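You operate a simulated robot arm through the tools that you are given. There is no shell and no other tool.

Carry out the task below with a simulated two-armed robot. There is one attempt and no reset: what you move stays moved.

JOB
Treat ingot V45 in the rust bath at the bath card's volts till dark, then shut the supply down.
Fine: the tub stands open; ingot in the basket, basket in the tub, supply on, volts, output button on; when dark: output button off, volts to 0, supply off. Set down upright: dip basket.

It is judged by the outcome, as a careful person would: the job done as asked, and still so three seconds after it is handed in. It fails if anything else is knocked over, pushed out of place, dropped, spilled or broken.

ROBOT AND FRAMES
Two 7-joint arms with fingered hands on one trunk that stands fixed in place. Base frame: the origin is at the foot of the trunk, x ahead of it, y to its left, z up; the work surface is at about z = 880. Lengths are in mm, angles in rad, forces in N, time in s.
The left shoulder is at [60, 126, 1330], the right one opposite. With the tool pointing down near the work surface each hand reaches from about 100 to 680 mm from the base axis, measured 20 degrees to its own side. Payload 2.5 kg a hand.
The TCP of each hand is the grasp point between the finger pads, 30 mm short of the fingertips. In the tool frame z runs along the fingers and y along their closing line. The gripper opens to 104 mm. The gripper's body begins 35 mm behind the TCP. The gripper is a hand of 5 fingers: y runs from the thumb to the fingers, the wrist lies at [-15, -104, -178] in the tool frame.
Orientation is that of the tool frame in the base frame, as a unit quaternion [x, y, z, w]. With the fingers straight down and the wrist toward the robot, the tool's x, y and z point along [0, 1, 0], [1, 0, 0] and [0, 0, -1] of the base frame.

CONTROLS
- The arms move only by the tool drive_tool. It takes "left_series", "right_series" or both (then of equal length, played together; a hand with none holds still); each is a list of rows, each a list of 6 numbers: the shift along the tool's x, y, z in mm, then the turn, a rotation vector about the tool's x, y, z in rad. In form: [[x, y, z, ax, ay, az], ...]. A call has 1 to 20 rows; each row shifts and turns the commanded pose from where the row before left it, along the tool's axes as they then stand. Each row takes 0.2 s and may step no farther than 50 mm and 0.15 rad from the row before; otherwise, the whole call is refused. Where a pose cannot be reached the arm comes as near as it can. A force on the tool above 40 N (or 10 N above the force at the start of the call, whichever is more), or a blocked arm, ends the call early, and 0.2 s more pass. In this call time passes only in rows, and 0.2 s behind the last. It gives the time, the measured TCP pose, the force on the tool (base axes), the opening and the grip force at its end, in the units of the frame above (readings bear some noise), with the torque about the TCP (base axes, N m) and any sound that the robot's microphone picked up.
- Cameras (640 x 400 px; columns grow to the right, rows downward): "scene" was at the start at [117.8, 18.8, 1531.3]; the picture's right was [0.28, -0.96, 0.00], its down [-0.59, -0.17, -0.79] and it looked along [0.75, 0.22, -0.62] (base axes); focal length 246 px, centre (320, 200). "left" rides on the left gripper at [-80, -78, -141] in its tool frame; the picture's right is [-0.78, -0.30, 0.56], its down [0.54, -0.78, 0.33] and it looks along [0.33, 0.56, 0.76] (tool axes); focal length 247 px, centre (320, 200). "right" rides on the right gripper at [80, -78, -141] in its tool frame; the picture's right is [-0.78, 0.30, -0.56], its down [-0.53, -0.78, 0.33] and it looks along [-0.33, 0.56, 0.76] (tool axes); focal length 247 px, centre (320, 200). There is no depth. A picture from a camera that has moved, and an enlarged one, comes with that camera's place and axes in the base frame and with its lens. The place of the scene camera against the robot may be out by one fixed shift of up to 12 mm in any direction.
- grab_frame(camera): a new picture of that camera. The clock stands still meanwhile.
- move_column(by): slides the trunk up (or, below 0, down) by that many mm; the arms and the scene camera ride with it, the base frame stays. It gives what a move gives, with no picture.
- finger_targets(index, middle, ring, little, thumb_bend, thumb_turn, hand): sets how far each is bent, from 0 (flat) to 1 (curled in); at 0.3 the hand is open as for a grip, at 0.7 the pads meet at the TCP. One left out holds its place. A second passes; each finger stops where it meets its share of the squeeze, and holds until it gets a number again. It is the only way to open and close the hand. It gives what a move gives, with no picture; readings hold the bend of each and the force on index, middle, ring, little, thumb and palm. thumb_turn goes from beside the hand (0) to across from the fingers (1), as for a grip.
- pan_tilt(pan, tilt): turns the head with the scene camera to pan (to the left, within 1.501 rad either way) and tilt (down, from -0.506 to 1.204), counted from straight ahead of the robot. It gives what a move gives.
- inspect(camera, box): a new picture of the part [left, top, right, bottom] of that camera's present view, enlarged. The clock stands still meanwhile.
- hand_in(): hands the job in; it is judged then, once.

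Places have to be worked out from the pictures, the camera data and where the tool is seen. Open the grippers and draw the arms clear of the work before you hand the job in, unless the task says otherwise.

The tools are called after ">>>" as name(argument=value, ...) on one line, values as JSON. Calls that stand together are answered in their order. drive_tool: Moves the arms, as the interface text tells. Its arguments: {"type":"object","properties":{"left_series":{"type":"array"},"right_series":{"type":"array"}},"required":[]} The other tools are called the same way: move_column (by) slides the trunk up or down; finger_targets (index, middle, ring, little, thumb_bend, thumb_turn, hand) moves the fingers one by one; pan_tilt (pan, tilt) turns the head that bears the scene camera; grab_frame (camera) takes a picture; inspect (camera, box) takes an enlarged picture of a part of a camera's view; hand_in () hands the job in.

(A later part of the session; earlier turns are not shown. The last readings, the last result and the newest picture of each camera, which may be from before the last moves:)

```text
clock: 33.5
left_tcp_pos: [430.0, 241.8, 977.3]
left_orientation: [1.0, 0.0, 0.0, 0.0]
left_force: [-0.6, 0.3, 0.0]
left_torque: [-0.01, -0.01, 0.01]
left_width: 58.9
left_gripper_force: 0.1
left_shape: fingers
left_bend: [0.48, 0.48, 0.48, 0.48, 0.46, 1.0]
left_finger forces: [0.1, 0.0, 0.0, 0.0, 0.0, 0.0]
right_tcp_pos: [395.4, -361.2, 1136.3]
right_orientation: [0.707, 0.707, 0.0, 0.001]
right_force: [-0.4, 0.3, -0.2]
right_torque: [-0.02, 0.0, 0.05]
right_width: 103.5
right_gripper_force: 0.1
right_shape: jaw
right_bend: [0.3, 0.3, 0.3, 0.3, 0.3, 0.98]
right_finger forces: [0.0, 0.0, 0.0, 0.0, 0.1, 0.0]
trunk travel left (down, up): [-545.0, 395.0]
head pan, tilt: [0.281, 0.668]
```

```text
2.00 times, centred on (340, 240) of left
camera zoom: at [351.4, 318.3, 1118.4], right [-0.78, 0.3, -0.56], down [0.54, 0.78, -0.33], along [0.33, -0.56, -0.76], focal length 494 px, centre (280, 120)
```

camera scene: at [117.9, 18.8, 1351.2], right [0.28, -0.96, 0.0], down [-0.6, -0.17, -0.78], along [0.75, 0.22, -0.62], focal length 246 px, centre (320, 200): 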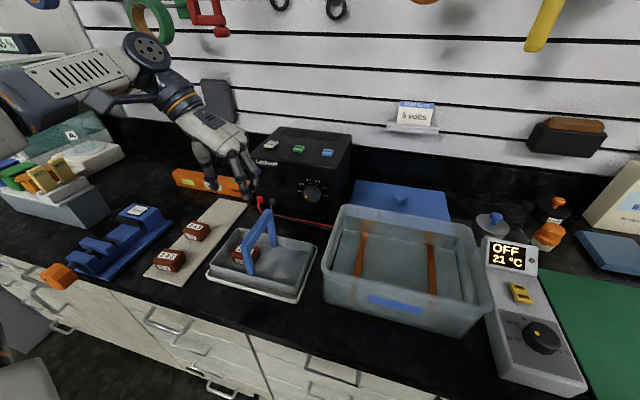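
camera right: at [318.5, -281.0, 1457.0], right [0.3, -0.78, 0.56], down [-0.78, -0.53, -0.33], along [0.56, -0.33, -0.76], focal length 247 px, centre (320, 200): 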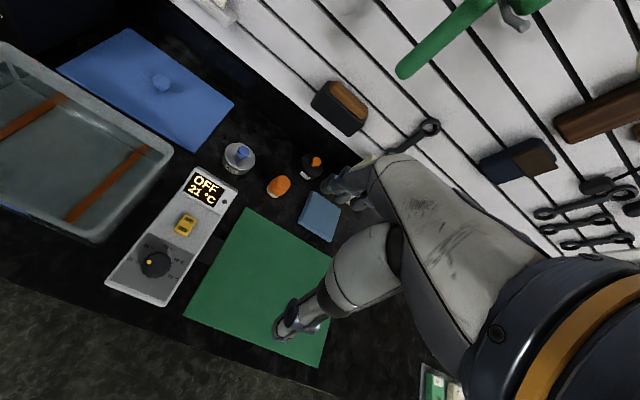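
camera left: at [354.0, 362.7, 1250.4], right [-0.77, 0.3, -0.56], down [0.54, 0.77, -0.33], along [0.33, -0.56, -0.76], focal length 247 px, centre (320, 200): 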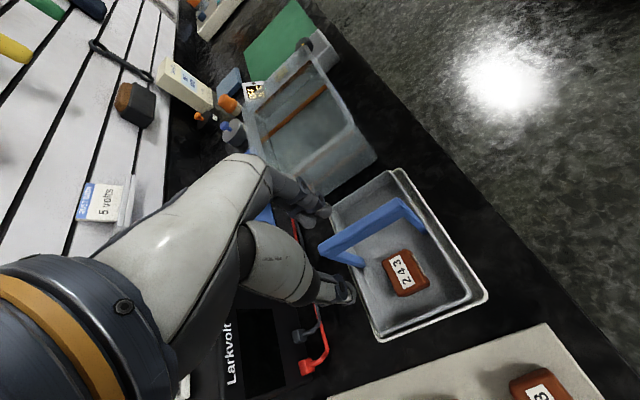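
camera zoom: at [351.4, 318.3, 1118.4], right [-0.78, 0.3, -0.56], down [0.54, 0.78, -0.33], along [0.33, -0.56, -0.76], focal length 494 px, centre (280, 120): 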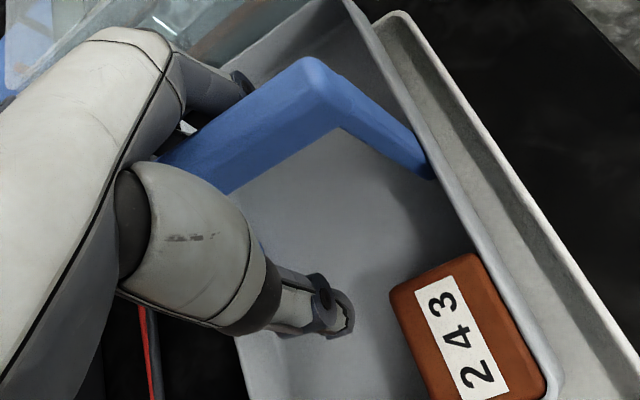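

The bar is free. I raise the hand straight up and look at how the basket and ingot rest now.

>>> drive_tool(left_series=[[0, 0, -15, 0, 0, 0], [0, 0, -30, 0, 0, 0], [0, 0, -40, 0, 0, 0], [0, 0, -40, 0, 0, 0]])

>>> inspect(camera="left", box=[260, 120, 540, 340])

>>> inspect(camera="scene", box=[200, 200, 330, 305])

```text
clock: 34.5
left_tcp_pos: [429.5, 240.1, 1103.5]
left_orientation: [1.0, 0.0, 0.0, 0.001]
left_force: [-0.2, 0.3, 0.5]
left_torque: [-0.01, -0.02, 0.01]
left_width: 59.3
left_gripper_force: 0.1
left_shape: fingers
left_bend: [0.48, 0.48, 0.48, 0.48, 0.46, 1.0]
left_finger forces: [0.1, 0.0, 0.0, 0.1, 0.0, 0.0]
right_tcp_pos: [395.1, -361.4, 1136.3]
right_orientation: [0.707, 0.707, 0.0, 0.0]
right_force: [-0.1, 0.8, 0.0]
right_torque: [0.0, 0.01, 0.0]
right_width: 103.7
right_gripper_force: 0.1
right_shape: jaw
right_bend: [0.3, 0.3, 0.3, 0.3, 0.3, 0.98]
right_finger forces: [0.0, 0.1, 0.0, 0.0, 0.0, 0.0]
trunk travel left (down, up): [-545.0, 395.0]
head pan, tilt: [0.281, 0.668]
```

```text
1.82 times, centred on (400, 230) of left
camera zoom: at [350.4, 317.4, 1243.8], right [-0.78, 0.3, -0.56], down [0.54, 0.78, -0.33], along [0.33, -0.56, -0.76], focal length 449 px, centre (174, 146)
```

zoom: 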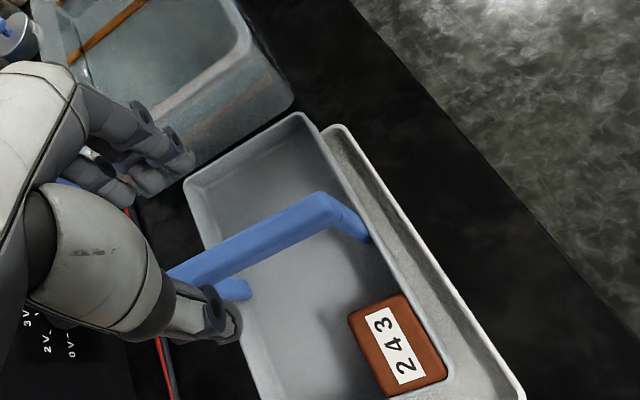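

```text
3.81 times, centred on (265, 252) of scene
camera zoom: at [117.6, 18.7, 1351.2], right [0.28, -0.96, 0.0], down [-0.6, -0.17, -0.78], along [0.75, 0.22, -0.62], focal length 936 px, centre (530, 0)
```

zoom: 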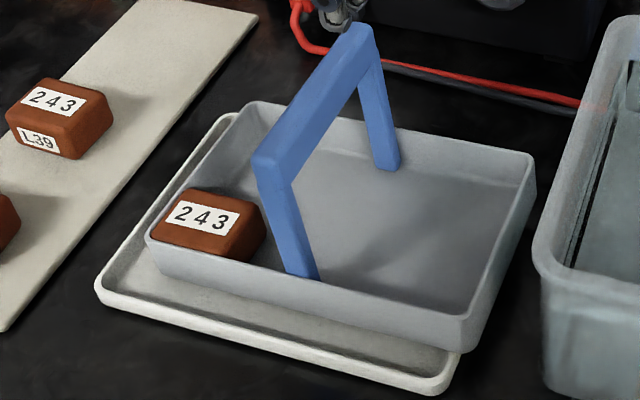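

The basket sits slightly shifted on the tray, with V45 in its near-left corner. I zoom in on the ingot's gaps to the walls before regripping.

>>> inspect(camera="left", box=[390, 240, 490, 340])

>>> inspect(camera="scene", box=[222, 240, 272, 280])

```text
4.00 times, centred on (440, 290) of left
camera zoom: at [350.4, 317.4, 1243.8], right [-0.78, 0.3, -0.56], down [0.54, 0.78, -0.33], along [0.33, -0.56, -0.76], focal length 988 px, centre (-160, -160)
```

zoom: 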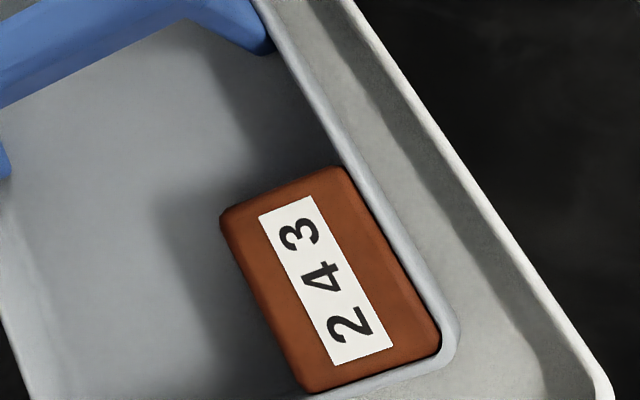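

```text
10.00 times, centred on (247, 260) of scene
camera zoom: at [117.6, 18.7, 1351.2], right [0.28, -0.96, 0.0], down [-0.6, -0.17, -0.78], along [0.75, 0.22, -0.62], focal length 2456 px, centre (1050, -400)
```

zoom: 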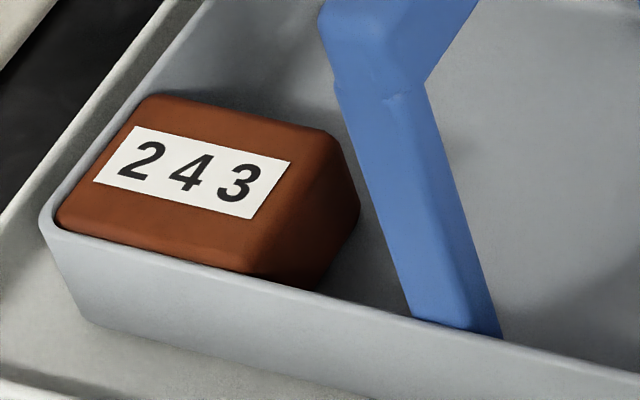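

V45 sits tight in the corner with its top a few mm above the rim, so no room for a thumb. I'll press lightly on its top and drag it away from the walls. First I rotate the hand back and close the fingers.

>>> drive_tool(left_series=[[0, 0, 0, 0, 0, -0.1428], [0, 0, 0, 0, 0, -0.1428], [0, 0, 0, 0, 0, -0.1428], [0, 0, 0, 0, 0, -0.1428], [0, 0, 0, 0, 0, -0.1428], [0, 0, 0, 0, 0, -0.1428], [0, 0, 0, 0, 0, -0.1428], [0, 0, 0, 0, 0, -0.1428], [0, 0, 0, 0, 0, -0.1428], [0, 0, 0, 0, 0, -0.1428], [0, 0, 0, 0, 0, -0.1428]])

>>> finger_targets(hand="left", index=0.69, middle=0.69, ring=1.0, little=1.0, thumb_bend=0.69)

>>> grab_frame(camera="left")

>>> inspect(camera="scene", box=[190, 150, 350, 310])

```text
clock: 36.9
left_tcp_pos: [430.6, 241.9, 1100.5]
left_orientation: [0.706, 0.708, -0.005, 0.003]
left_force: [0.3, 0.0, 0.6]
left_torque: [0.0, 0.0, -0.03]
left_width: 59.2
left_gripper_force: 0.1
left_shape: fingers
left_bend: [0.48, 0.48, 0.48, 0.48, 0.46, 1.0]
left_finger forces: [0.0, 0.1, 0.1, 0.0, 0.0, 0.0]
right_tcp_pos: [395.0, -360.9, 1135.0]
right_orientation: [0.707, 0.707, 0.0, 0.0]
right_force: [0.3, -0.2, 0.1]
right_torque: [0.0, -0.01, 0.02]
right_width: 103.7
right_gripper_force: 0.1
right_shape: jaw
right_bend: [0.3, 0.3, 0.3, 0.3, 0.3, 0.98]
right_finger forces: [0.0, 0.0, 0.0, 0.0, 0.1, 0.1]
trunk travel left (down, up): [-545.0, 395.0]
head pan, tilt: [0.281, 0.668]
```

```text
clock: 37.9
left_tcp_pos: [430.3, 241.5, 1099.3]
left_orientation: [0.707, 0.707, -0.005, 0.0]
left_force: [-0.3, 0.5, -0.9]
left_torque: [-0.01, -0.04, -0.01]
left_width: 4.0
left_gripper_force: 0.0
left_shape: fingers
left_bend: [0.69, 0.69, 1.0, 1.0, 0.69, 1.0]
left_finger forces: [0.0, 0.0, 0.0, 0.1, 0.1, 0.1]
right_tcp_pos: [394.9, -361.7, 1135.1]
right_orientation: [0.707, 0.707, 0.0, 0.0]
right_force: [0.7, 0.2, -0.3]
right_torque: [0.02, 0.02, -0.01]
right_width: 103.8
right_gripper_force: 0.0
right_shape: jaw
right_bend: [0.3, 0.3, 0.3, 0.3, 0.3, 0.98]
right_finger forces: [0.1, 0.0, 0.0, 0.1, 0.1, 0.0]
trunk travel left (down, up): [-545.0, 395.0]
head pan, tilt: [0.281, 0.668]
```

```text
taken
camera left: at [354.7, 161.2, 1241.7], right [-0.3, -0.78, -0.55], down [-0.78, 0.53, -0.33], along [0.55, 0.33, -0.77], focal length 247 px, centre (320, 200)
```

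left: 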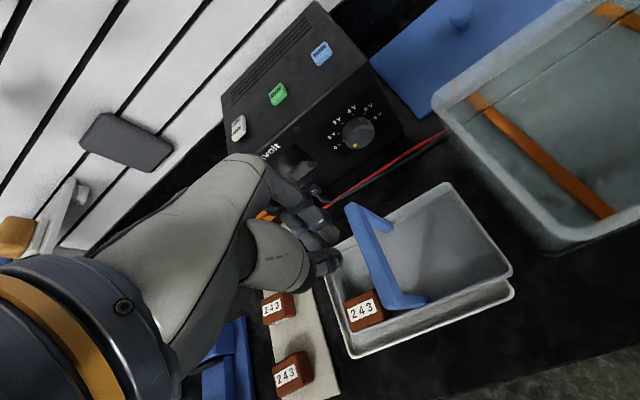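

```text
2.50 times, centred on (270, 230) of scene
camera zoom: at [117.7, 18.9, 1351.2], right [0.28, -0.96, 0.0], down [-0.6, -0.17, -0.78], along [0.75, 0.22, -0.62], focal length 614 px, centre (445, 125)
```

zoom: 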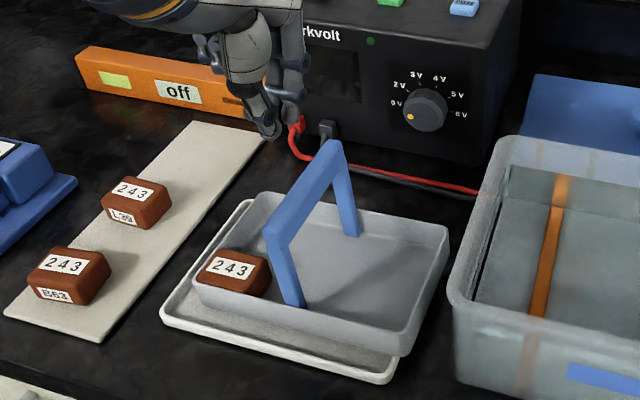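

Let me zoom from here to measure the ingot, the bar and the basket rim in their new places.

>>> inspect(camera="left", box=[320, 170, 530, 370])

```text
2.00 times, centred on (425, 270) of left
camera zoom: at [354.7, 161.2, 1241.7], right [-0.3, -0.78, -0.55], down [-0.78, 0.53, -0.33], along [0.55, 0.33, -0.77], focal length 494 px, centre (110, 60)
```

zoom: 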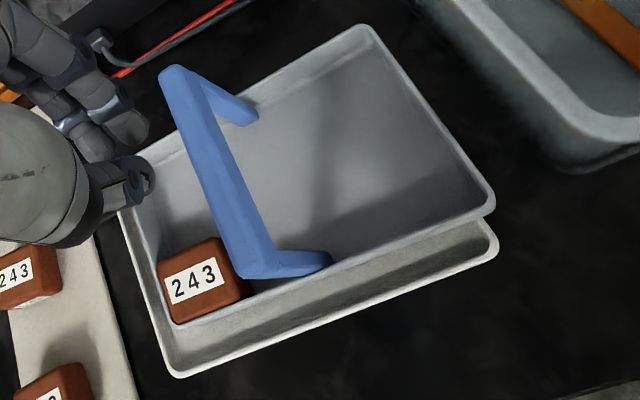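

V45's top centre is at about (402, 299, 920); the bar is now near y≈229, z≈1009 as the basket rests partly on the tray lip. I move above the ingot and descend toward its top.

>>> drive_tool(left_series=[[27, -14, 0, 0, 0, 0], [27, -14, 0, 0, 0, 0], [0, 0, 40, 0, 0, 0], [0, 0, 40, 0, 0, 0], [0, 0, 40, 0, 0, 0]])

>>> inspect(camera="left", box=[240, 150, 460, 350])

>>> inspect(camera="scene", box=[200, 200, 320, 300])

```text
clock: 39.1
left_tcp_pos: [401.6, 294.4, 982.4]
left_orientation: [0.706, 0.708, 0.0, 0.001]
left_force: [-0.3, 0.1, 0.2]
left_torque: [-0.04, -0.01, -0.01]
left_width: 3.5
left_gripper_force: 0.1
left_shape: fingers
left_bend: [0.69, 0.69, 1.0, 1.0, 0.69, 1.0]
left_finger forces: [0.1, 0.1, 0.0, 0.0, 0.0, 0.0]
right_tcp_pos: [395.3, -360.6, 1136.4]
right_orientation: [0.707, 0.707, 0.0, 0.0]
right_force: [-0.1, -0.1, 0.2]
right_torque: [-0.01, -0.04, 0.0]
right_width: 103.8
right_gripper_force: 0.0
right_shape: jaw
right_bend: [0.3, 0.3, 0.3, 0.3, 0.3, 0.98]
right_finger forces: [0.0, 0.0, 0.1, 0.1, 0.0, 0.1]
trunk travel left (down, up): [-545.0, 395.0]
head pan, tilt: [0.281, 0.668]
```

```text
2.00 times, centred on (350, 250) of left
camera zoom: at [325.8, 214.0, 1123.2], right [-0.3, -0.78, -0.56], down [-0.78, 0.54, -0.33], along [0.56, 0.33, -0.76], focal length 494 px, centre (260, 100)
```

zoom: 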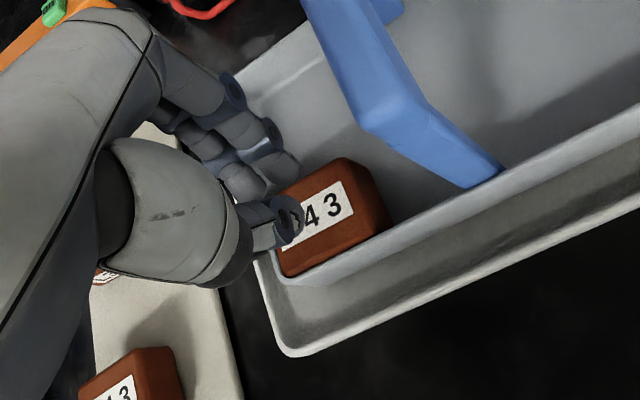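

```text
4.00 times, centred on (260, 250) of scene
camera zoom: at [117.8, 19.1, 1351.3], right [0.28, -0.96, 0.0], down [-0.6, -0.17, -0.78], along [0.75, 0.22, -0.62], focal length 982 px, centre (560, 0)
```

zoom: 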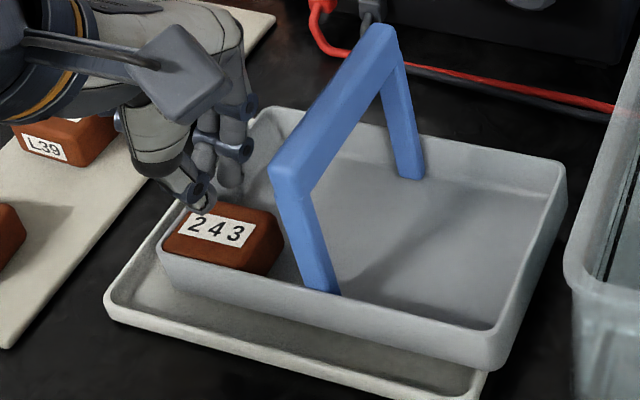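

Both tips are above the ingot's top. I descend carefully to touch it.

>>> drive_tool(left_series=[[0, 2, 15, 0, 0, 0], [0, 0, 10, 0, 0, 0], [0, 0, 4, 0, 0, 0]])

```text
clock: 39.9
left_tcp_pos: [405.0, 294.2, 953.1]
left_orientation: [0.707, 0.707, -0.001, 0.0]
left_force: [0.3, -0.5, 0.2]
left_torque: [-0.01, 0.01, 0.03]
left_width: 3.6
left_gripper_force: 0.0
left_shape: fingers
left_bend: [0.69, 0.69, 1.0, 1.0, 0.69, 1.0]
left_finger forces: [0.0, 0.0, 0.1, 0.1, 0.1, 0.1]
right_tcp_pos: [394.4, -360.8, 1136.3]
right_orientation: [0.707, 0.707, 0.0, 0.0]
right_force: [0.0, 0.4, 0.3]
right_torque: [-0.01, 0.03, 0.0]
right_width: 103.5
right_gripper_force: 0.0
right_shape: jaw
right_bend: [0.3, 0.3, 0.3, 0.3, 0.3, 0.98]
right_finger forces: [0.0, 0.1, 0.0, 0.0, 0.0, 0.0]
trunk travel left (down, up): [-545.0, 395.0]
head pan, tilt: [0.281, 0.668]
```

>>> drive_tool(left_series=[[0, 0, 3, 0, 0, 0], [0, 0, 2, 0, 0, 0]])

```text
clock: 40.5
left_tcp_pos: [404.5, 294.0, 953.2]
left_orientation: [0.708, 0.706, 0.004, 0.004]
left_force: [-3.4, 0.8, 23.9]
left_torque: [-0.03, 0.38, 0.02]
left_width: 3.2
left_gripper_force: 12.4
left_shape: fingers
left_bend: [0.7, 0.69, 1.0, 1.0, 0.7, 1.0]
left_finger forces: [3.8, 0.1, 0.1, 0.1, 20.9, 0.0]
right_tcp_pos: [393.7, -361.4, 1136.8]
right_orientation: [0.707, 0.707, 0.002, 0.0]
right_force: [0.6, 0.1, -0.3]
right_torque: [0.0, -0.01, 0.01]
right_width: 103.7
right_gripper_force: 0.0
right_shape: jaw
right_bend: [0.3, 0.3, 0.3, 0.3, 0.3, 0.98]
right_finger forces: [0.1, 0.0, 0.1, 0.1, 0.0, 0.1]
trunk travel left (down, up): [-545.0, 395.0]
head pan, tilt: [0.281, 0.668]
```

Contact at about 24 N, mostly on the thumb. I ease off 2 mm and drag +x and −y in small steps.

>>> drive_tool(left_series=[[0, 0, -2, 0, 0, 0], [0, 4, 0, 0, 0, 0], [-1, 4, 0, 0, 0, 0], [-1, 4, 0, 0, 0, 0]])

>>> inspect(camera="left", box=[240, 150, 460, 350])

>>> inspect(camera="scene", box=[200, 200, 320, 300])

```text
clock: 41.5
left_tcp_pos: [416.4, 291.6, 954.0]
left_orientation: [0.707, 0.707, 0.004, 0.002]
left_force: [-7.7, 0.6, 31.7]
left_torque: [0.03, 0.97, -0.03]
left_width: 13.2
left_gripper_force: 15.9
left_shape: fingers
left_bend: [0.69, 0.69, 1.0, 1.0, 0.65, 1.0]
left_finger forces: [0.0, 0.0, 0.0, 0.0, 31.7, 0.0]
right_tcp_pos: [392.3, -362.1, 1136.9]
right_orientation: [0.707, 0.707, 0.002, 0.0]
right_force: [-0.7, -1.0, -0.4]
right_torque: [0.01, 0.05, 0.03]
right_width: 103.7
right_gripper_force: 0.1
right_shape: jaw
right_bend: [0.3, 0.3, 0.3, 0.3, 0.3, 0.98]
right_finger forces: [0.0, 0.0, 0.0, 0.0, 0.1, 0.1]
trunk travel left (down, up): [-545.0, 395.0]
head pan, tilt: [0.281, 0.668]
```

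```text
2.00 times, centred on (350, 250) of left
camera zoom: at [338.0, 211.1, 1094.1], right [-0.29, -0.78, -0.56], down [-0.77, 0.54, -0.34], along [0.56, 0.33, -0.76], focal length 494 px, centre (260, 100)
```

zoom: 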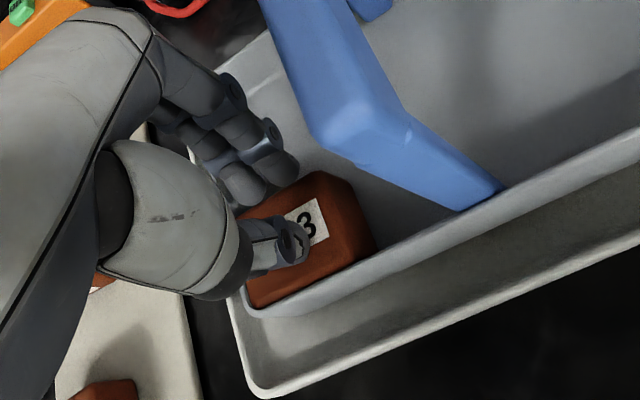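

```text
4.00 times, centred on (260, 250) of scene
camera zoom: at [114.8, 17.2, 1351.8], right [0.28, -0.96, 0.0], down [-0.59, -0.17, -0.79], along [0.76, 0.22, -0.62], focal length 982 px, centre (560, 0)
```

zoom: 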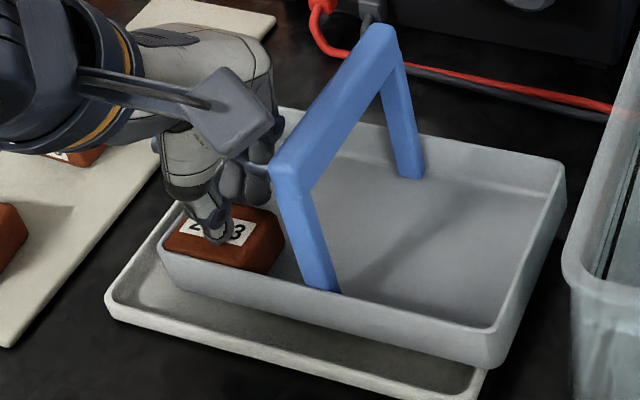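

The thumb sticks to the ingot but bends back; the ingot hasn't moved yet. I ease off a little and drag further to see whether it follows.

>>> drive_tool(left_series=[[0, 3, -2, 0, 0, 0], [0, 4, 0, 0, 0, 0], [0, 4, 0, 0, 0, 0], [0, 4, 0, 0, 0, 0]])

>>> inspect(camera="scene", box=[200, 200, 320, 300])

>>> inspect(camera="left", box=[240, 150, 460, 350])

```text
clock: 42.5
left_tcp_pos: [429.2, 292.1, 953.0]
left_orientation: [0.707, 0.707, 0.002, 0.0]
left_force: [-7.4, 1.4, 23.7]
left_torque: [0.0, 0.95, 0.01]
left_width: 17.9
left_gripper_force: 11.4
left_shape: fingers
left_bend: [0.69, 0.69, 1.0, 1.0, 0.62, 1.0]
left_finger forces: [0.0, 0.0, 0.0, 0.0, 23.0, 0.1]
right_tcp_pos: [392.9, -361.8, 1137.1]
right_orientation: [0.707, 0.707, 0.002, 0.0]
right_force: [-0.1, 0.8, 0.2]
right_torque: [-0.04, -0.03, 0.01]
right_width: 103.9
right_gripper_force: 0.0
right_shape: jaw
right_bend: [0.3, 0.3, 0.3, 0.3, 0.3, 0.98]
right_finger forces: [0.0, 0.0, 0.1, 0.1, 0.0, 0.0]
trunk travel left (down, up): [-545.0, 395.0]
head pan, tilt: [0.281, 0.668]
```

```text
4.00 times, centred on (260, 250) of scene
camera zoom: at [115.3, 17.7, 1351.5], right [0.28, -0.96, 0.0], down [-0.59, -0.17, -0.79], along [0.76, 0.22, -0.62], focal length 982 px, centre (560, 0)
```

zoom: 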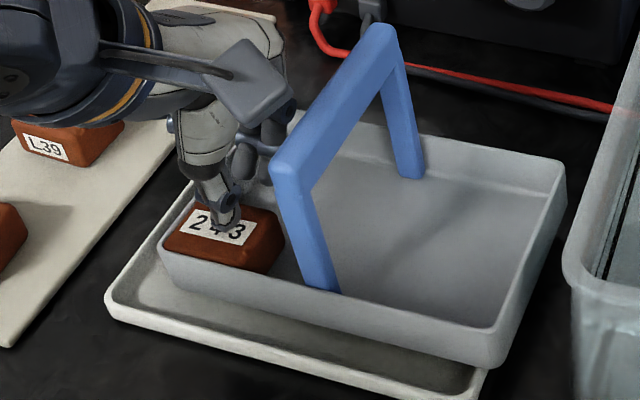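

```text
2.00 times, centred on (350, 250) of left
camera zoom: at [353.1, 211.5, 1094.5], right [-0.29, -0.78, -0.56], down [-0.78, 0.54, -0.33], along [0.56, 0.34, -0.76], focal length 494 px, centre (260, 100)
```

zoom: 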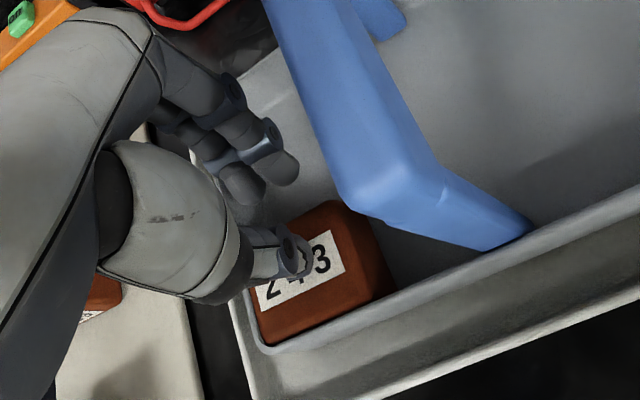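

The thumb merely slides over the top, so dragging won't work. Instead I'll push V45's exposed upper edge from the near side with the thumb tip just above the basket rim. I lift, open the fingers, and move the thumb to the near side.

>>> drive_tool(left_series=[[0, 0, -10, 0, 0, 0], [0, 0, -25, 0, 0, 0]])

>>> finger_targets(hand="left", index=0.4, middle=0.4, thumb_bend=0.52)

>>> drive_tool(left_series=[[5, -20, 0, 0, 0, 0], [0, -14, 0, 0, 0, 0]])

>>> inspect(camera="left", box=[240, 150, 460, 350])

>>> inspect(camera="scene", box=[200, 200, 320, 300])

```text
clock: 43.1
left_tcp_pos: [431.6, 293.8, 986.8]
left_orientation: [0.707, 0.707, 0.0, -0.001]
left_force: [0.1, 0.2, 0.5]
left_torque: [0.01, 0.01, 0.01]
left_width: 3.7
left_gripper_force: 0.0
left_shape: fingers
left_bend: [0.69, 0.69, 1.0, 1.0, 0.69, 1.0]
left_finger forces: [0.1, 0.0, 0.0, 0.1, 0.0, 0.1]
right_tcp_pos: [395.3, -361.0, 1135.3]
right_orientation: [0.707, 0.707, 0.0, 0.0]
right_force: [0.0, 1.0, 0.0]
right_torque: [0.02, 0.01, 0.04]
right_width: 103.7
right_gripper_force: 0.0
right_shape: jaw
right_bend: [0.3, 0.3, 0.3, 0.3, 0.3, 0.98]
right_finger forces: [0.0, 0.1, 0.1, 0.0, 0.1, 0.0]
trunk travel left (down, up): [-545.0, 395.0]
head pan, tilt: [0.281, 0.668]
```

```text
clock: 44.1
left_tcp_pos: [433.3, 293.1, 987.8]
left_orientation: [0.707, 0.707, 0.0, 0.0]
left_force: [-0.6, -0.1, -0.5]
left_torque: [-0.02, -0.04, 0.01]
left_width: 61.5
left_gripper_force: 0.0
left_shape: fingers
left_bend: [0.4, 0.4, 1.0, 1.0, 0.52, 1.0]
left_finger forces: [0.0, 0.0, 0.0, 0.0, 0.1, 0.0]
right_tcp_pos: [395.7, -361.8, 1135.4]
right_orientation: [0.707, 0.707, 0.0, 0.0]
right_force: [-0.2, -0.4, 0.6]
right_torque: [0.0, 0.01, 0.0]
right_width: 103.6
right_gripper_force: 0.0
right_shape: jaw
right_bend: [0.3, 0.3, 0.3, 0.3, 0.3, 0.98]
right_finger forces: [0.0, 0.0, 0.0, 0.1, 0.0, 0.1]
trunk travel left (down, up): [-545.0, 395.0]
head pan, tilt: [0.281, 0.668]
```

```text
clock: 44.7
left_tcp_pos: [397.4, 298.4, 987.7]
left_orientation: [0.707, 0.707, 0.001, 0.0]
left_force: [0.6, 0.1, 0.6]
left_torque: [0.0, -0.03, 0.0]
left_width: 61.6
left_gripper_force: 0.1
left_shape: fingers
left_bend: [0.4, 0.4, 1.0, 1.0, 0.52, 1.0]
left_finger forces: [0.0, 0.0, 0.0, 0.1, 0.1, 0.1]
right_tcp_pos: [394.8, -361.1, 1136.5]
right_orientation: [0.707, 0.707, 0.0, 0.0]
right_force: [0.0, 1.1, 1.1]
right_torque: [0.0, -0.01, 0.0]
right_width: 103.5
right_gripper_force: 0.0
right_shape: jaw
right_bend: [0.3, 0.3, 0.3, 0.3, 0.3, 0.98]
right_finger forces: [0.0, 0.1, 0.0, 0.0, 0.1, 0.0]
trunk travel left (down, up): [-545.0, 395.0]
head pan, tilt: [0.281, 0.668]
```

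```text
2.00 times, centred on (350, 250) of left
camera zoom: at [321.3, 217.5, 1128.8], right [-0.3, -0.78, -0.56], down [-0.78, 0.54, -0.33], along [0.56, 0.33, -0.76], focal length 494 px, centre (260, 100)
```

zoom: 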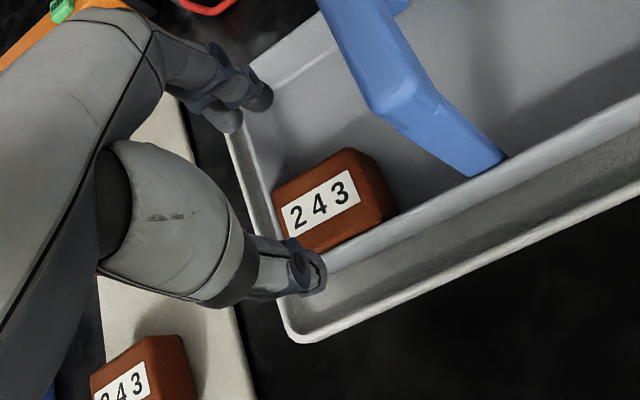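

```text
4.00 times, centred on (260, 250) of scene
camera zoom: at [117.6, 18.8, 1351.3], right [0.28, -0.96, 0.0], down [-0.6, -0.17, -0.78], along [0.75, 0.22, -0.62], focal length 982 px, centre (560, 0)
```

zoom: 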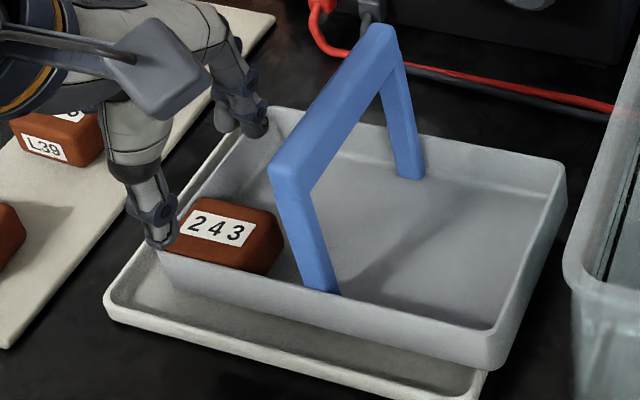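

The thumb tip is at about (368, 299), just outside the near wall. I lower so its tip sits just above rim height (≈916).

>>> drive_tool(left_series=[[0, -4, 15, 0, 0, 0], [0, 0, 15, 0, 0, 0], [0, 0, 9, 0, 0, 0]])

>>> inspect(camera="left", box=[260, 200, 420, 340])

>>> inspect(camera="scene", box=[215, 220, 275, 280])

```text
clock: 45.5
left_tcp_pos: [395.1, 297.4, 948.7]
left_orientation: [0.708, 0.706, 0.0, 0.0]
left_force: [0.4, 0.0, -0.4]
left_torque: [-0.02, 0.0, -0.02]
left_width: 61.8
left_gripper_force: 0.0
left_shape: fingers
left_bend: [0.4, 0.4, 1.0, 1.0, 0.52, 1.0]
left_finger forces: [0.0, 0.1, 0.1, 0.1, 0.0, 0.0]
right_tcp_pos: [393.8, -360.2, 1134.8]
right_orientation: [0.707, 0.707, 0.0, -0.001]
right_force: [-0.3, 0.1, -0.5]
right_torque: [0.02, 0.0, -0.02]
right_width: 103.8
right_gripper_force: 0.0
right_shape: jaw
right_bend: [0.3, 0.3, 0.3, 0.3, 0.3, 0.98]
right_finger forces: [0.1, 0.0, 0.0, 0.0, 0.0, 0.0]
trunk travel left (down, up): [-545.0, 395.0]
head pan, tilt: [0.281, 0.668]
```

```text
2.86 times, centred on (340, 270) of left
camera zoom: at [317.5, 216.9, 1089.4], right [-0.3, -0.78, -0.56], down [-0.78, 0.54, -0.33], along [0.56, 0.33, -0.76], focal length 706 px, centre (263, 0)
```

zoom: 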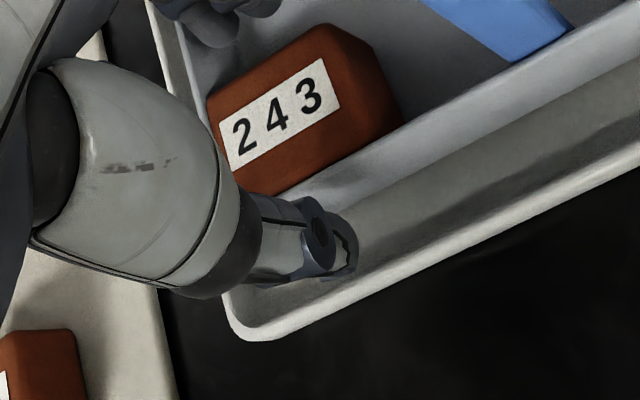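

```text
6.67 times, centred on (245, 250) of scene
camera zoom: at [117.8, 18.9, 1351.2], right [0.28, -0.96, 0.0], down [-0.6, -0.17, -0.78], along [0.75, 0.22, -0.62], focal length 1637 px, centre (820, -133)
```

zoom: 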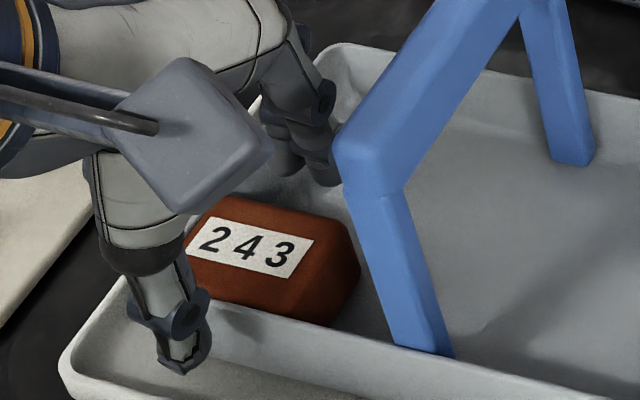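

The thumb is in front of the near wall. I push +x in small steps watching the force.

>>> drive_tool(left_series=[[0, 4, 0, 0, 0, 0], [0, 4, 0, 0, 0, 0], [0, 3, 0, 0, 0, 0]])

>>> inspect(camera="left", box=[260, 200, 420, 340])

>>> inspect(camera="scene", box=[215, 220, 275, 280])

```text
clock: 46.3
left_tcp_pos: [405.1, 297.7, 949.2]
left_orientation: [0.707, 0.707, 0.0, 0.0]
left_force: [-0.4, -0.5, -1.0]
left_torque: [0.0, 0.05, -0.01]
left_width: 63.1
left_gripper_force: 0.8
left_shape: fingers
left_bend: [0.4, 0.4, 1.0, 1.0, 0.51, 1.0]
left_finger forces: [0.0, 0.2, 0.1, 0.1, 0.8, 0.0]
right_tcp_pos: [395.7, -361.2, 1135.8]
right_orientation: [0.707, 0.707, 0.0, -0.001]
right_force: [-0.2, 0.2, 0.0]
right_torque: [0.01, 0.0, -0.01]
right_width: 103.6
right_gripper_force: 0.1
right_shape: jaw
right_bend: [0.3, 0.3, 0.3, 0.3, 0.3, 0.98]
right_finger forces: [0.0, 0.1, 0.0, 0.1, 0.0, 0.0]
trunk travel left (down, up): [-545.0, 395.0]
head pan, tilt: [0.281, 0.668]
```

```text
2.86 times, centred on (340, 270) of left
camera zoom: at [327.8, 217.3, 1089.2], right [-0.3, -0.78, -0.56], down [-0.78, 0.54, -0.33], along [0.56, 0.33, -0.76], focal length 706 px, centre (263, 0)
```

zoom: 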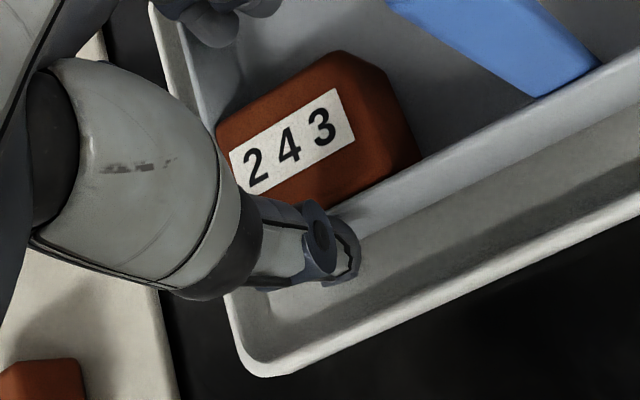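

```text
6.67 times, centred on (245, 250) of scene
camera zoom: at [117.6, 18.9, 1351.3], right [0.28, -0.96, 0.0], down [-0.6, -0.17, -0.78], along [0.75, 0.22, -0.62], focal length 1637 px, centre (820, -133)
```

zoom: 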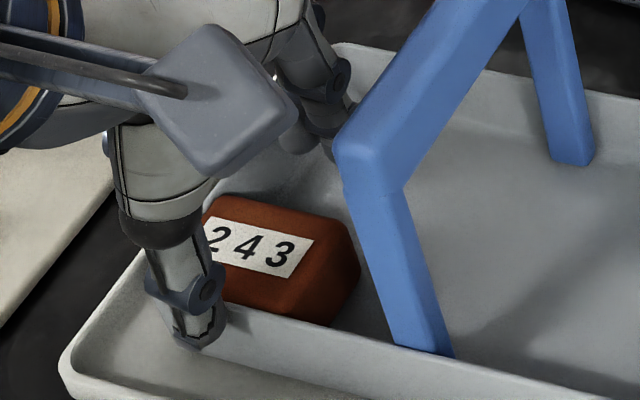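

The thumb seems to touch the wall just below the rim. I back off, raise 4 mm, and push again.

>>> drive_tool(left_series=[[0, -4, 0, 0, 0, 0], [0, 0, -4, 0, 0, 0], [0, 4, 0, 0, 0, 0], [0, 3, 0, 0, 0, 0], [0, 3, 0, 0, 0, 0]])

>>> inspect(camera="left", box=[260, 200, 420, 340])

>>> inspect(camera="scene", box=[215, 220, 275, 280])

```text
clock: 47.5
left_tcp_pos: [410.3, 297.7, 951.3]
left_orientation: [0.708, 0.706, 0.001, 0.0]
left_force: [-1.3, 1.1, 1.9]
left_torque: [0.02, 0.06, -0.01]
left_width: 64.5
left_gripper_force: 1.2
left_shape: fingers
left_bend: [0.4, 0.4, 1.0, 1.0, 0.5, 1.0]
left_finger forces: [0.0, 0.0, 0.0, 0.0, 1.4, 0.1]
right_tcp_pos: [394.7, -361.1, 1135.6]
right_orientation: [0.707, 0.707, 0.0, 0.0]
right_force: [0.8, -0.5, -0.2]
right_torque: [0.03, 0.01, -0.01]
right_width: 103.8
right_gripper_force: 0.2
right_shape: jaw
right_bend: [0.3, 0.3, 0.3, 0.3, 0.3, 0.98]
right_finger forces: [0.0, 0.0, 0.0, 0.1, 0.0, 0.1]
trunk travel left (down, up): [-545.0, 395.0]
head pan, tilt: [0.281, 0.668]
```

```text
2.86 times, centred on (340, 270) of left
camera zoom: at [333.7, 216.9, 1093.6], right [-0.3, -0.78, -0.56], down [-0.78, 0.54, -0.33], along [0.56, 0.33, -0.76], focal length 706 px, centre (263, 0)
```

zoom: 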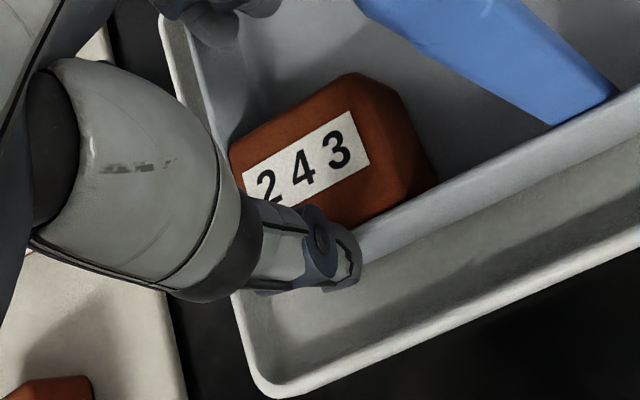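

```text
6.67 times, centred on (245, 250) of scene
camera zoom: at [117.5, 18.9, 1351.3], right [0.28, -0.96, 0.0], down [-0.6, -0.17, -0.78], along [0.75, 0.22, -0.62], focal length 1637 px, centre (820, -133)
```

zoom: 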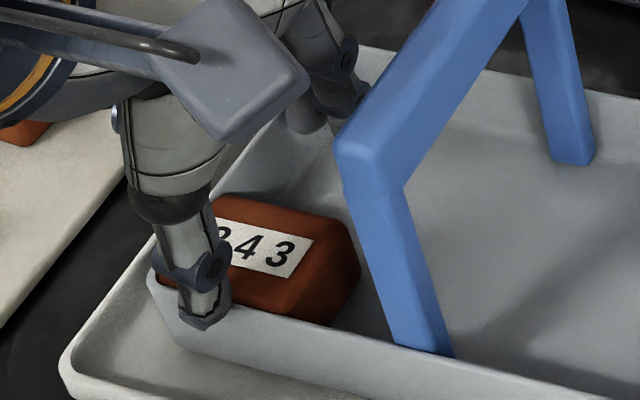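

Still touching the wall's outer side. I back off, raise 3 mm more and push again.

>>> drive_tool(left_series=[[0, -8, 0, 0, 0, 0], [0, 0, -3.5, 0, 0, 0], [0, 4, 0, 0, 0, 0], [0, 4, 0, 0, 0, 0], [0, 3, 0, 0, 0, 0]])

>>> inspect(camera="left", box=[260, 200, 420, 340])

>>> inspect(camera="scene", box=[215, 220, 275, 280])

```text
clock: 48.7
left_tcp_pos: [412.6, 298.0, 955.2]
left_orientation: [0.707, 0.707, 0.001, 0.001]
left_force: [0.0, 0.0, 0.0]
left_torque: [0.03, -0.01, -0.01]
left_width: 62.5
left_gripper_force: 0.1
left_shape: fingers
left_bend: [0.4, 0.4, 1.0, 1.0, 0.52, 1.0]
left_finger forces: [0.1, 0.0, 0.0, 0.0, 0.0, 0.0]
right_tcp_pos: [395.9, -361.7, 1134.8]
right_orientation: [0.708, 0.707, -0.001, -0.001]
right_force: [-0.8, 0.1, -0.7]
right_torque: [-0.01, 0.02, 0.01]
right_width: 103.6
right_gripper_force: 0.0
right_shape: jaw
right_bend: [0.3, 0.3, 0.3, 0.3, 0.3, 0.98]
right_finger forces: [0.0, 0.0, 0.1, 0.0, 0.0, 0.0]
trunk travel left (down, up): [-545.0, 395.0]
head pan, tilt: [0.281, 0.668]
```

```text
2.86 times, centred on (340, 270) of left
camera zoom: at [336.8, 217.3, 1097.0], right [-0.3, -0.78, -0.56], down [-0.78, 0.54, -0.33], along [0.56, 0.33, -0.76], focal length 706 px, centre (263, 0)
```

zoom: 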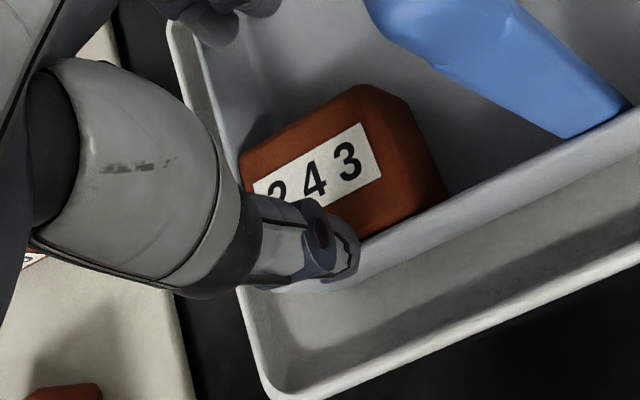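

```text
6.67 times, centred on (245, 250) of scene
camera zoom: at [117.8, 18.9, 1351.2], right [0.28, -0.96, 0.0], down [-0.6, -0.17, -0.78], along [0.75, 0.22, -0.62], focal length 1637 px, centre (820, -133)
```

zoom: 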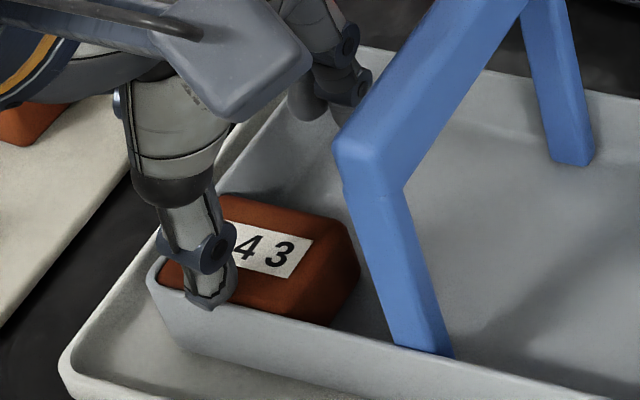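

Now the thumb clears the rim with no contact. I continue pushing +x toward the ingot's edge.

>>> drive_tool(left_series=[[0, 4, 0, 0, 0, 0], [0, 4, 0, 0, 0, 0], [0, 4, 0, 0, 0, 0]])

>>> inspect(camera="left", box=[260, 200, 420, 340])

>>> inspect(camera="scene", box=[215, 220, 275, 280])

```text
clock: 49.5
left_tcp_pos: [425.5, 297.2, 956.5]
left_orientation: [0.708, 0.706, 0.001, 0.0]
left_force: [0.7, 0.0, 1.3]
left_torque: [-0.01, 0.0, -0.03]
left_width: 62.0
left_gripper_force: 0.1
left_shape: fingers
left_bend: [0.4, 0.4, 1.0, 1.0, 0.52, 1.0]
left_finger forces: [0.0, 0.0, 0.1, 0.1, 0.0, 0.0]
right_tcp_pos: [395.1, -361.9, 1134.9]
right_orientation: [0.707, 0.707, 0.0, 0.0]
right_force: [-0.2, -0.4, 0.2]
right_torque: [-0.02, 0.03, 0.0]
right_width: 103.7
right_gripper_force: 0.2
right_shape: jaw
right_bend: [0.3, 0.3, 0.3, 0.3, 0.3, 0.98]
right_finger forces: [0.0, 0.0, 0.0, 0.0, 0.0, 0.1]
trunk travel left (down, up): [-545.0, 395.0]
head pan, tilt: [0.281, 0.668]
```

```text
2.86 times, centred on (340, 270) of left
camera zoom: at [348.8, 217.2, 1097.0], right [-0.3, -0.78, -0.56], down [-0.78, 0.54, -0.33], along [0.56, 0.33, -0.76], focal length 706 px, centre (263, 0)
```

zoom: 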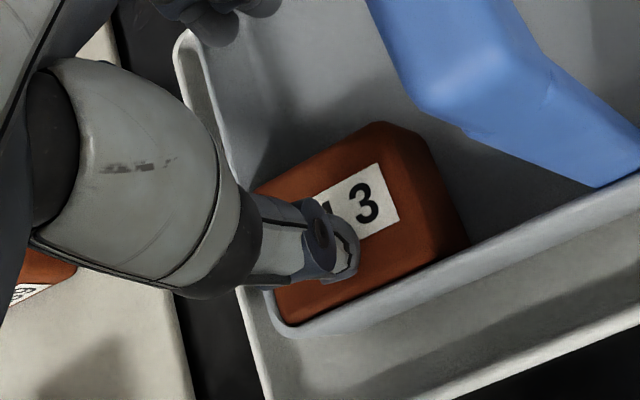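

```text
6.67 times, centred on (245, 250) of scene
camera zoom: at [117.8, 18.9, 1351.2], right [0.28, -0.96, 0.0], down [-0.6, -0.17, -0.78], along [0.75, 0.22, -0.62], focal length 1637 px, centre (820, -133)
```

zoom: 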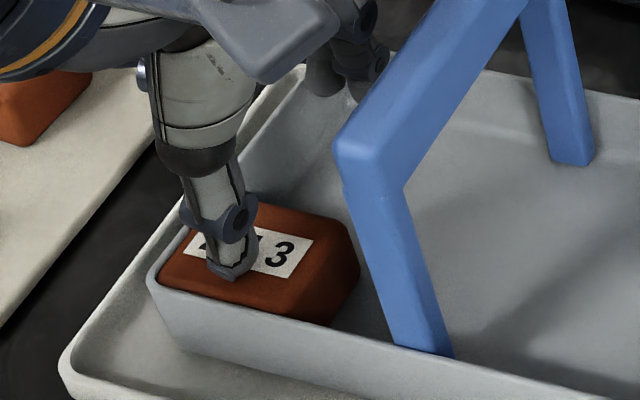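

At this height the thumb passes just over both rim and ingot, so only a 2–3 mm lip is usable. I go back and push again about 2 mm lower, so the thumb catches the ingot's upper chamfer.

>>> drive_tool(left_series=[[0, -20, 0, 0, 0, 0], [0, 0, 2.0, 0, 0, 0], [0, 4, 0, 0, 0, 0], [0, 4, 0, 0, 0, 0], [0, 4, 0, 0, 0, 0]])

>>> inspect(camera="scene", box=[215, 220, 275, 280])

```text
clock: 50.7
left_tcp_pos: [417.2, 297.8, 954.4]
left_orientation: [0.707, 0.707, 0.0, 0.0]
left_force: [-0.9, 0.0, 2.0]
left_torque: [0.0, 0.05, 0.01]
left_width: 63.2
left_gripper_force: 0.7
left_shape: fingers
left_bend: [0.4, 0.4, 1.0, 1.0, 0.51, 1.0]
left_finger forces: [0.0, 0.1, 0.0, 0.0, 1.1, 0.0]
right_tcp_pos: [394.9, -362.3, 1136.4]
right_orientation: [0.707, 0.707, 0.0, 0.0]
right_force: [0.2, 0.7, 0.1]
right_torque: [0.0, 0.02, -0.03]
right_width: 103.6
right_gripper_force: 0.0
right_shape: jaw
right_bend: [0.3, 0.3, 0.3, 0.3, 0.3, 0.98]
right_finger forces: [0.0, 0.1, 0.1, 0.0, 0.0, 0.0]
trunk travel left (down, up): [-545.0, 395.0]
head pan, tilt: [0.281, 0.668]
```

```text
6.67 times, centred on (245, 250) of scene
camera zoom: at [117.6, 18.8, 1351.3], right [0.28, -0.96, 0.0], down [-0.6, -0.17, -0.78], along [0.75, 0.22, -0.62], focal length 1637 px, centre (820, -133)
```

zoom: 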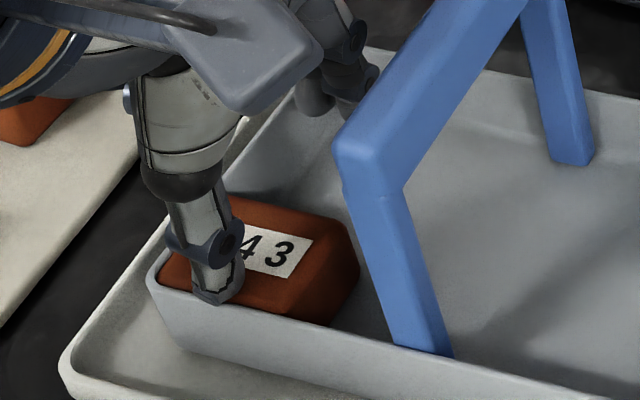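

Contact now shows 1–2 N on the thumb. I keep pushing +x and watch whether the ingot follows.

>>> drive_tool(left_series=[[0, 4, 0.3, 0, 0, 0], [0, 4, 0.3, 0, 0, 0], [0, 4, 0.3, 0, 0, 0]])

>>> inspect(camera="scene", box=[215, 220, 275, 280])

>>> inspect(camera="left", box=[260, 200, 420, 340])

```text
clock: 51.5
left_tcp_pos: [429.0, 296.8, 953.4]
left_orientation: [0.706, 0.708, 0.001, 0.001]
left_force: [-1.8, -1.1, 4.9]
left_torque: [-0.02, 0.2, 0.0]
left_width: 65.0
left_gripper_force: 2.6
left_shape: fingers
left_bend: [0.4, 0.4, 1.0, 1.0, 0.5, 1.0]
left_finger forces: [0.0, 0.0, 0.0, 0.0, 4.7, 0.0]
right_tcp_pos: [395.3, -361.6, 1136.8]
right_orientation: [0.707, 0.707, 0.0, 0.0]
right_force: [0.0, -0.5, 0.3]
right_torque: [0.03, -0.01, 0.0]
right_width: 103.8
right_gripper_force: 0.1
right_shape: jaw
right_bend: [0.3, 0.3, 0.3, 0.3, 0.3, 0.98]
right_finger forces: [0.0, 0.1, 0.0, 0.0, 0.0, 0.1]
trunk travel left (down, up): [-545.0, 395.0]
head pan, tilt: [0.281, 0.668]
```

```text
6.67 times, centred on (245, 250) of scene
camera zoom: at [117.3, 18.7, 1351.4], right [0.28, -0.96, 0.0], down [-0.6, -0.17, -0.79], along [0.75, 0.22, -0.62], focal length 1637 px, centre (820, -133)
```

zoom: 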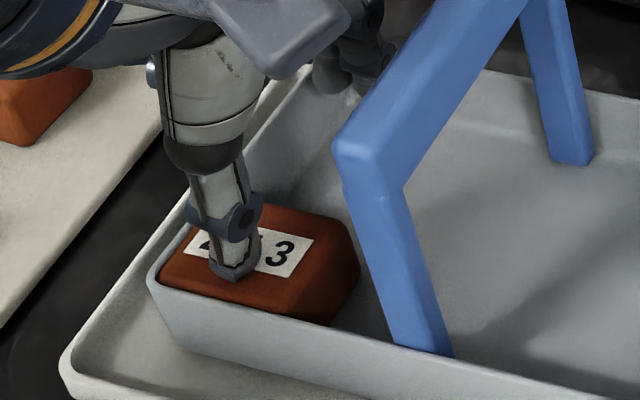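

```text
2.86 times, centred on (340, 270) of left
camera zoom: at [352.5, 217.2, 1094.6], right [-0.3, -0.78, -0.56], down [-0.78, 0.54, -0.33], along [0.56, 0.33, -0.76], focal length 706 px, centre (263, 0)
```

zoom: 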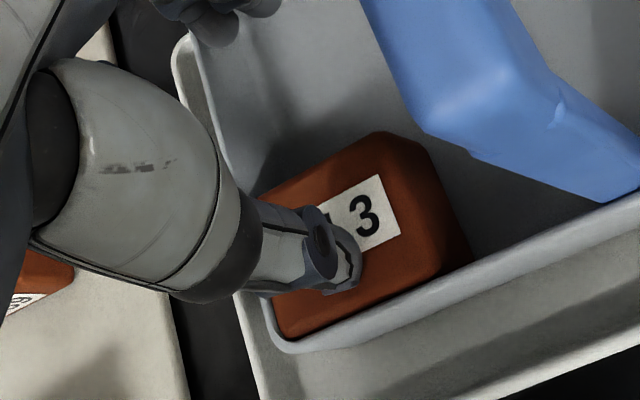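

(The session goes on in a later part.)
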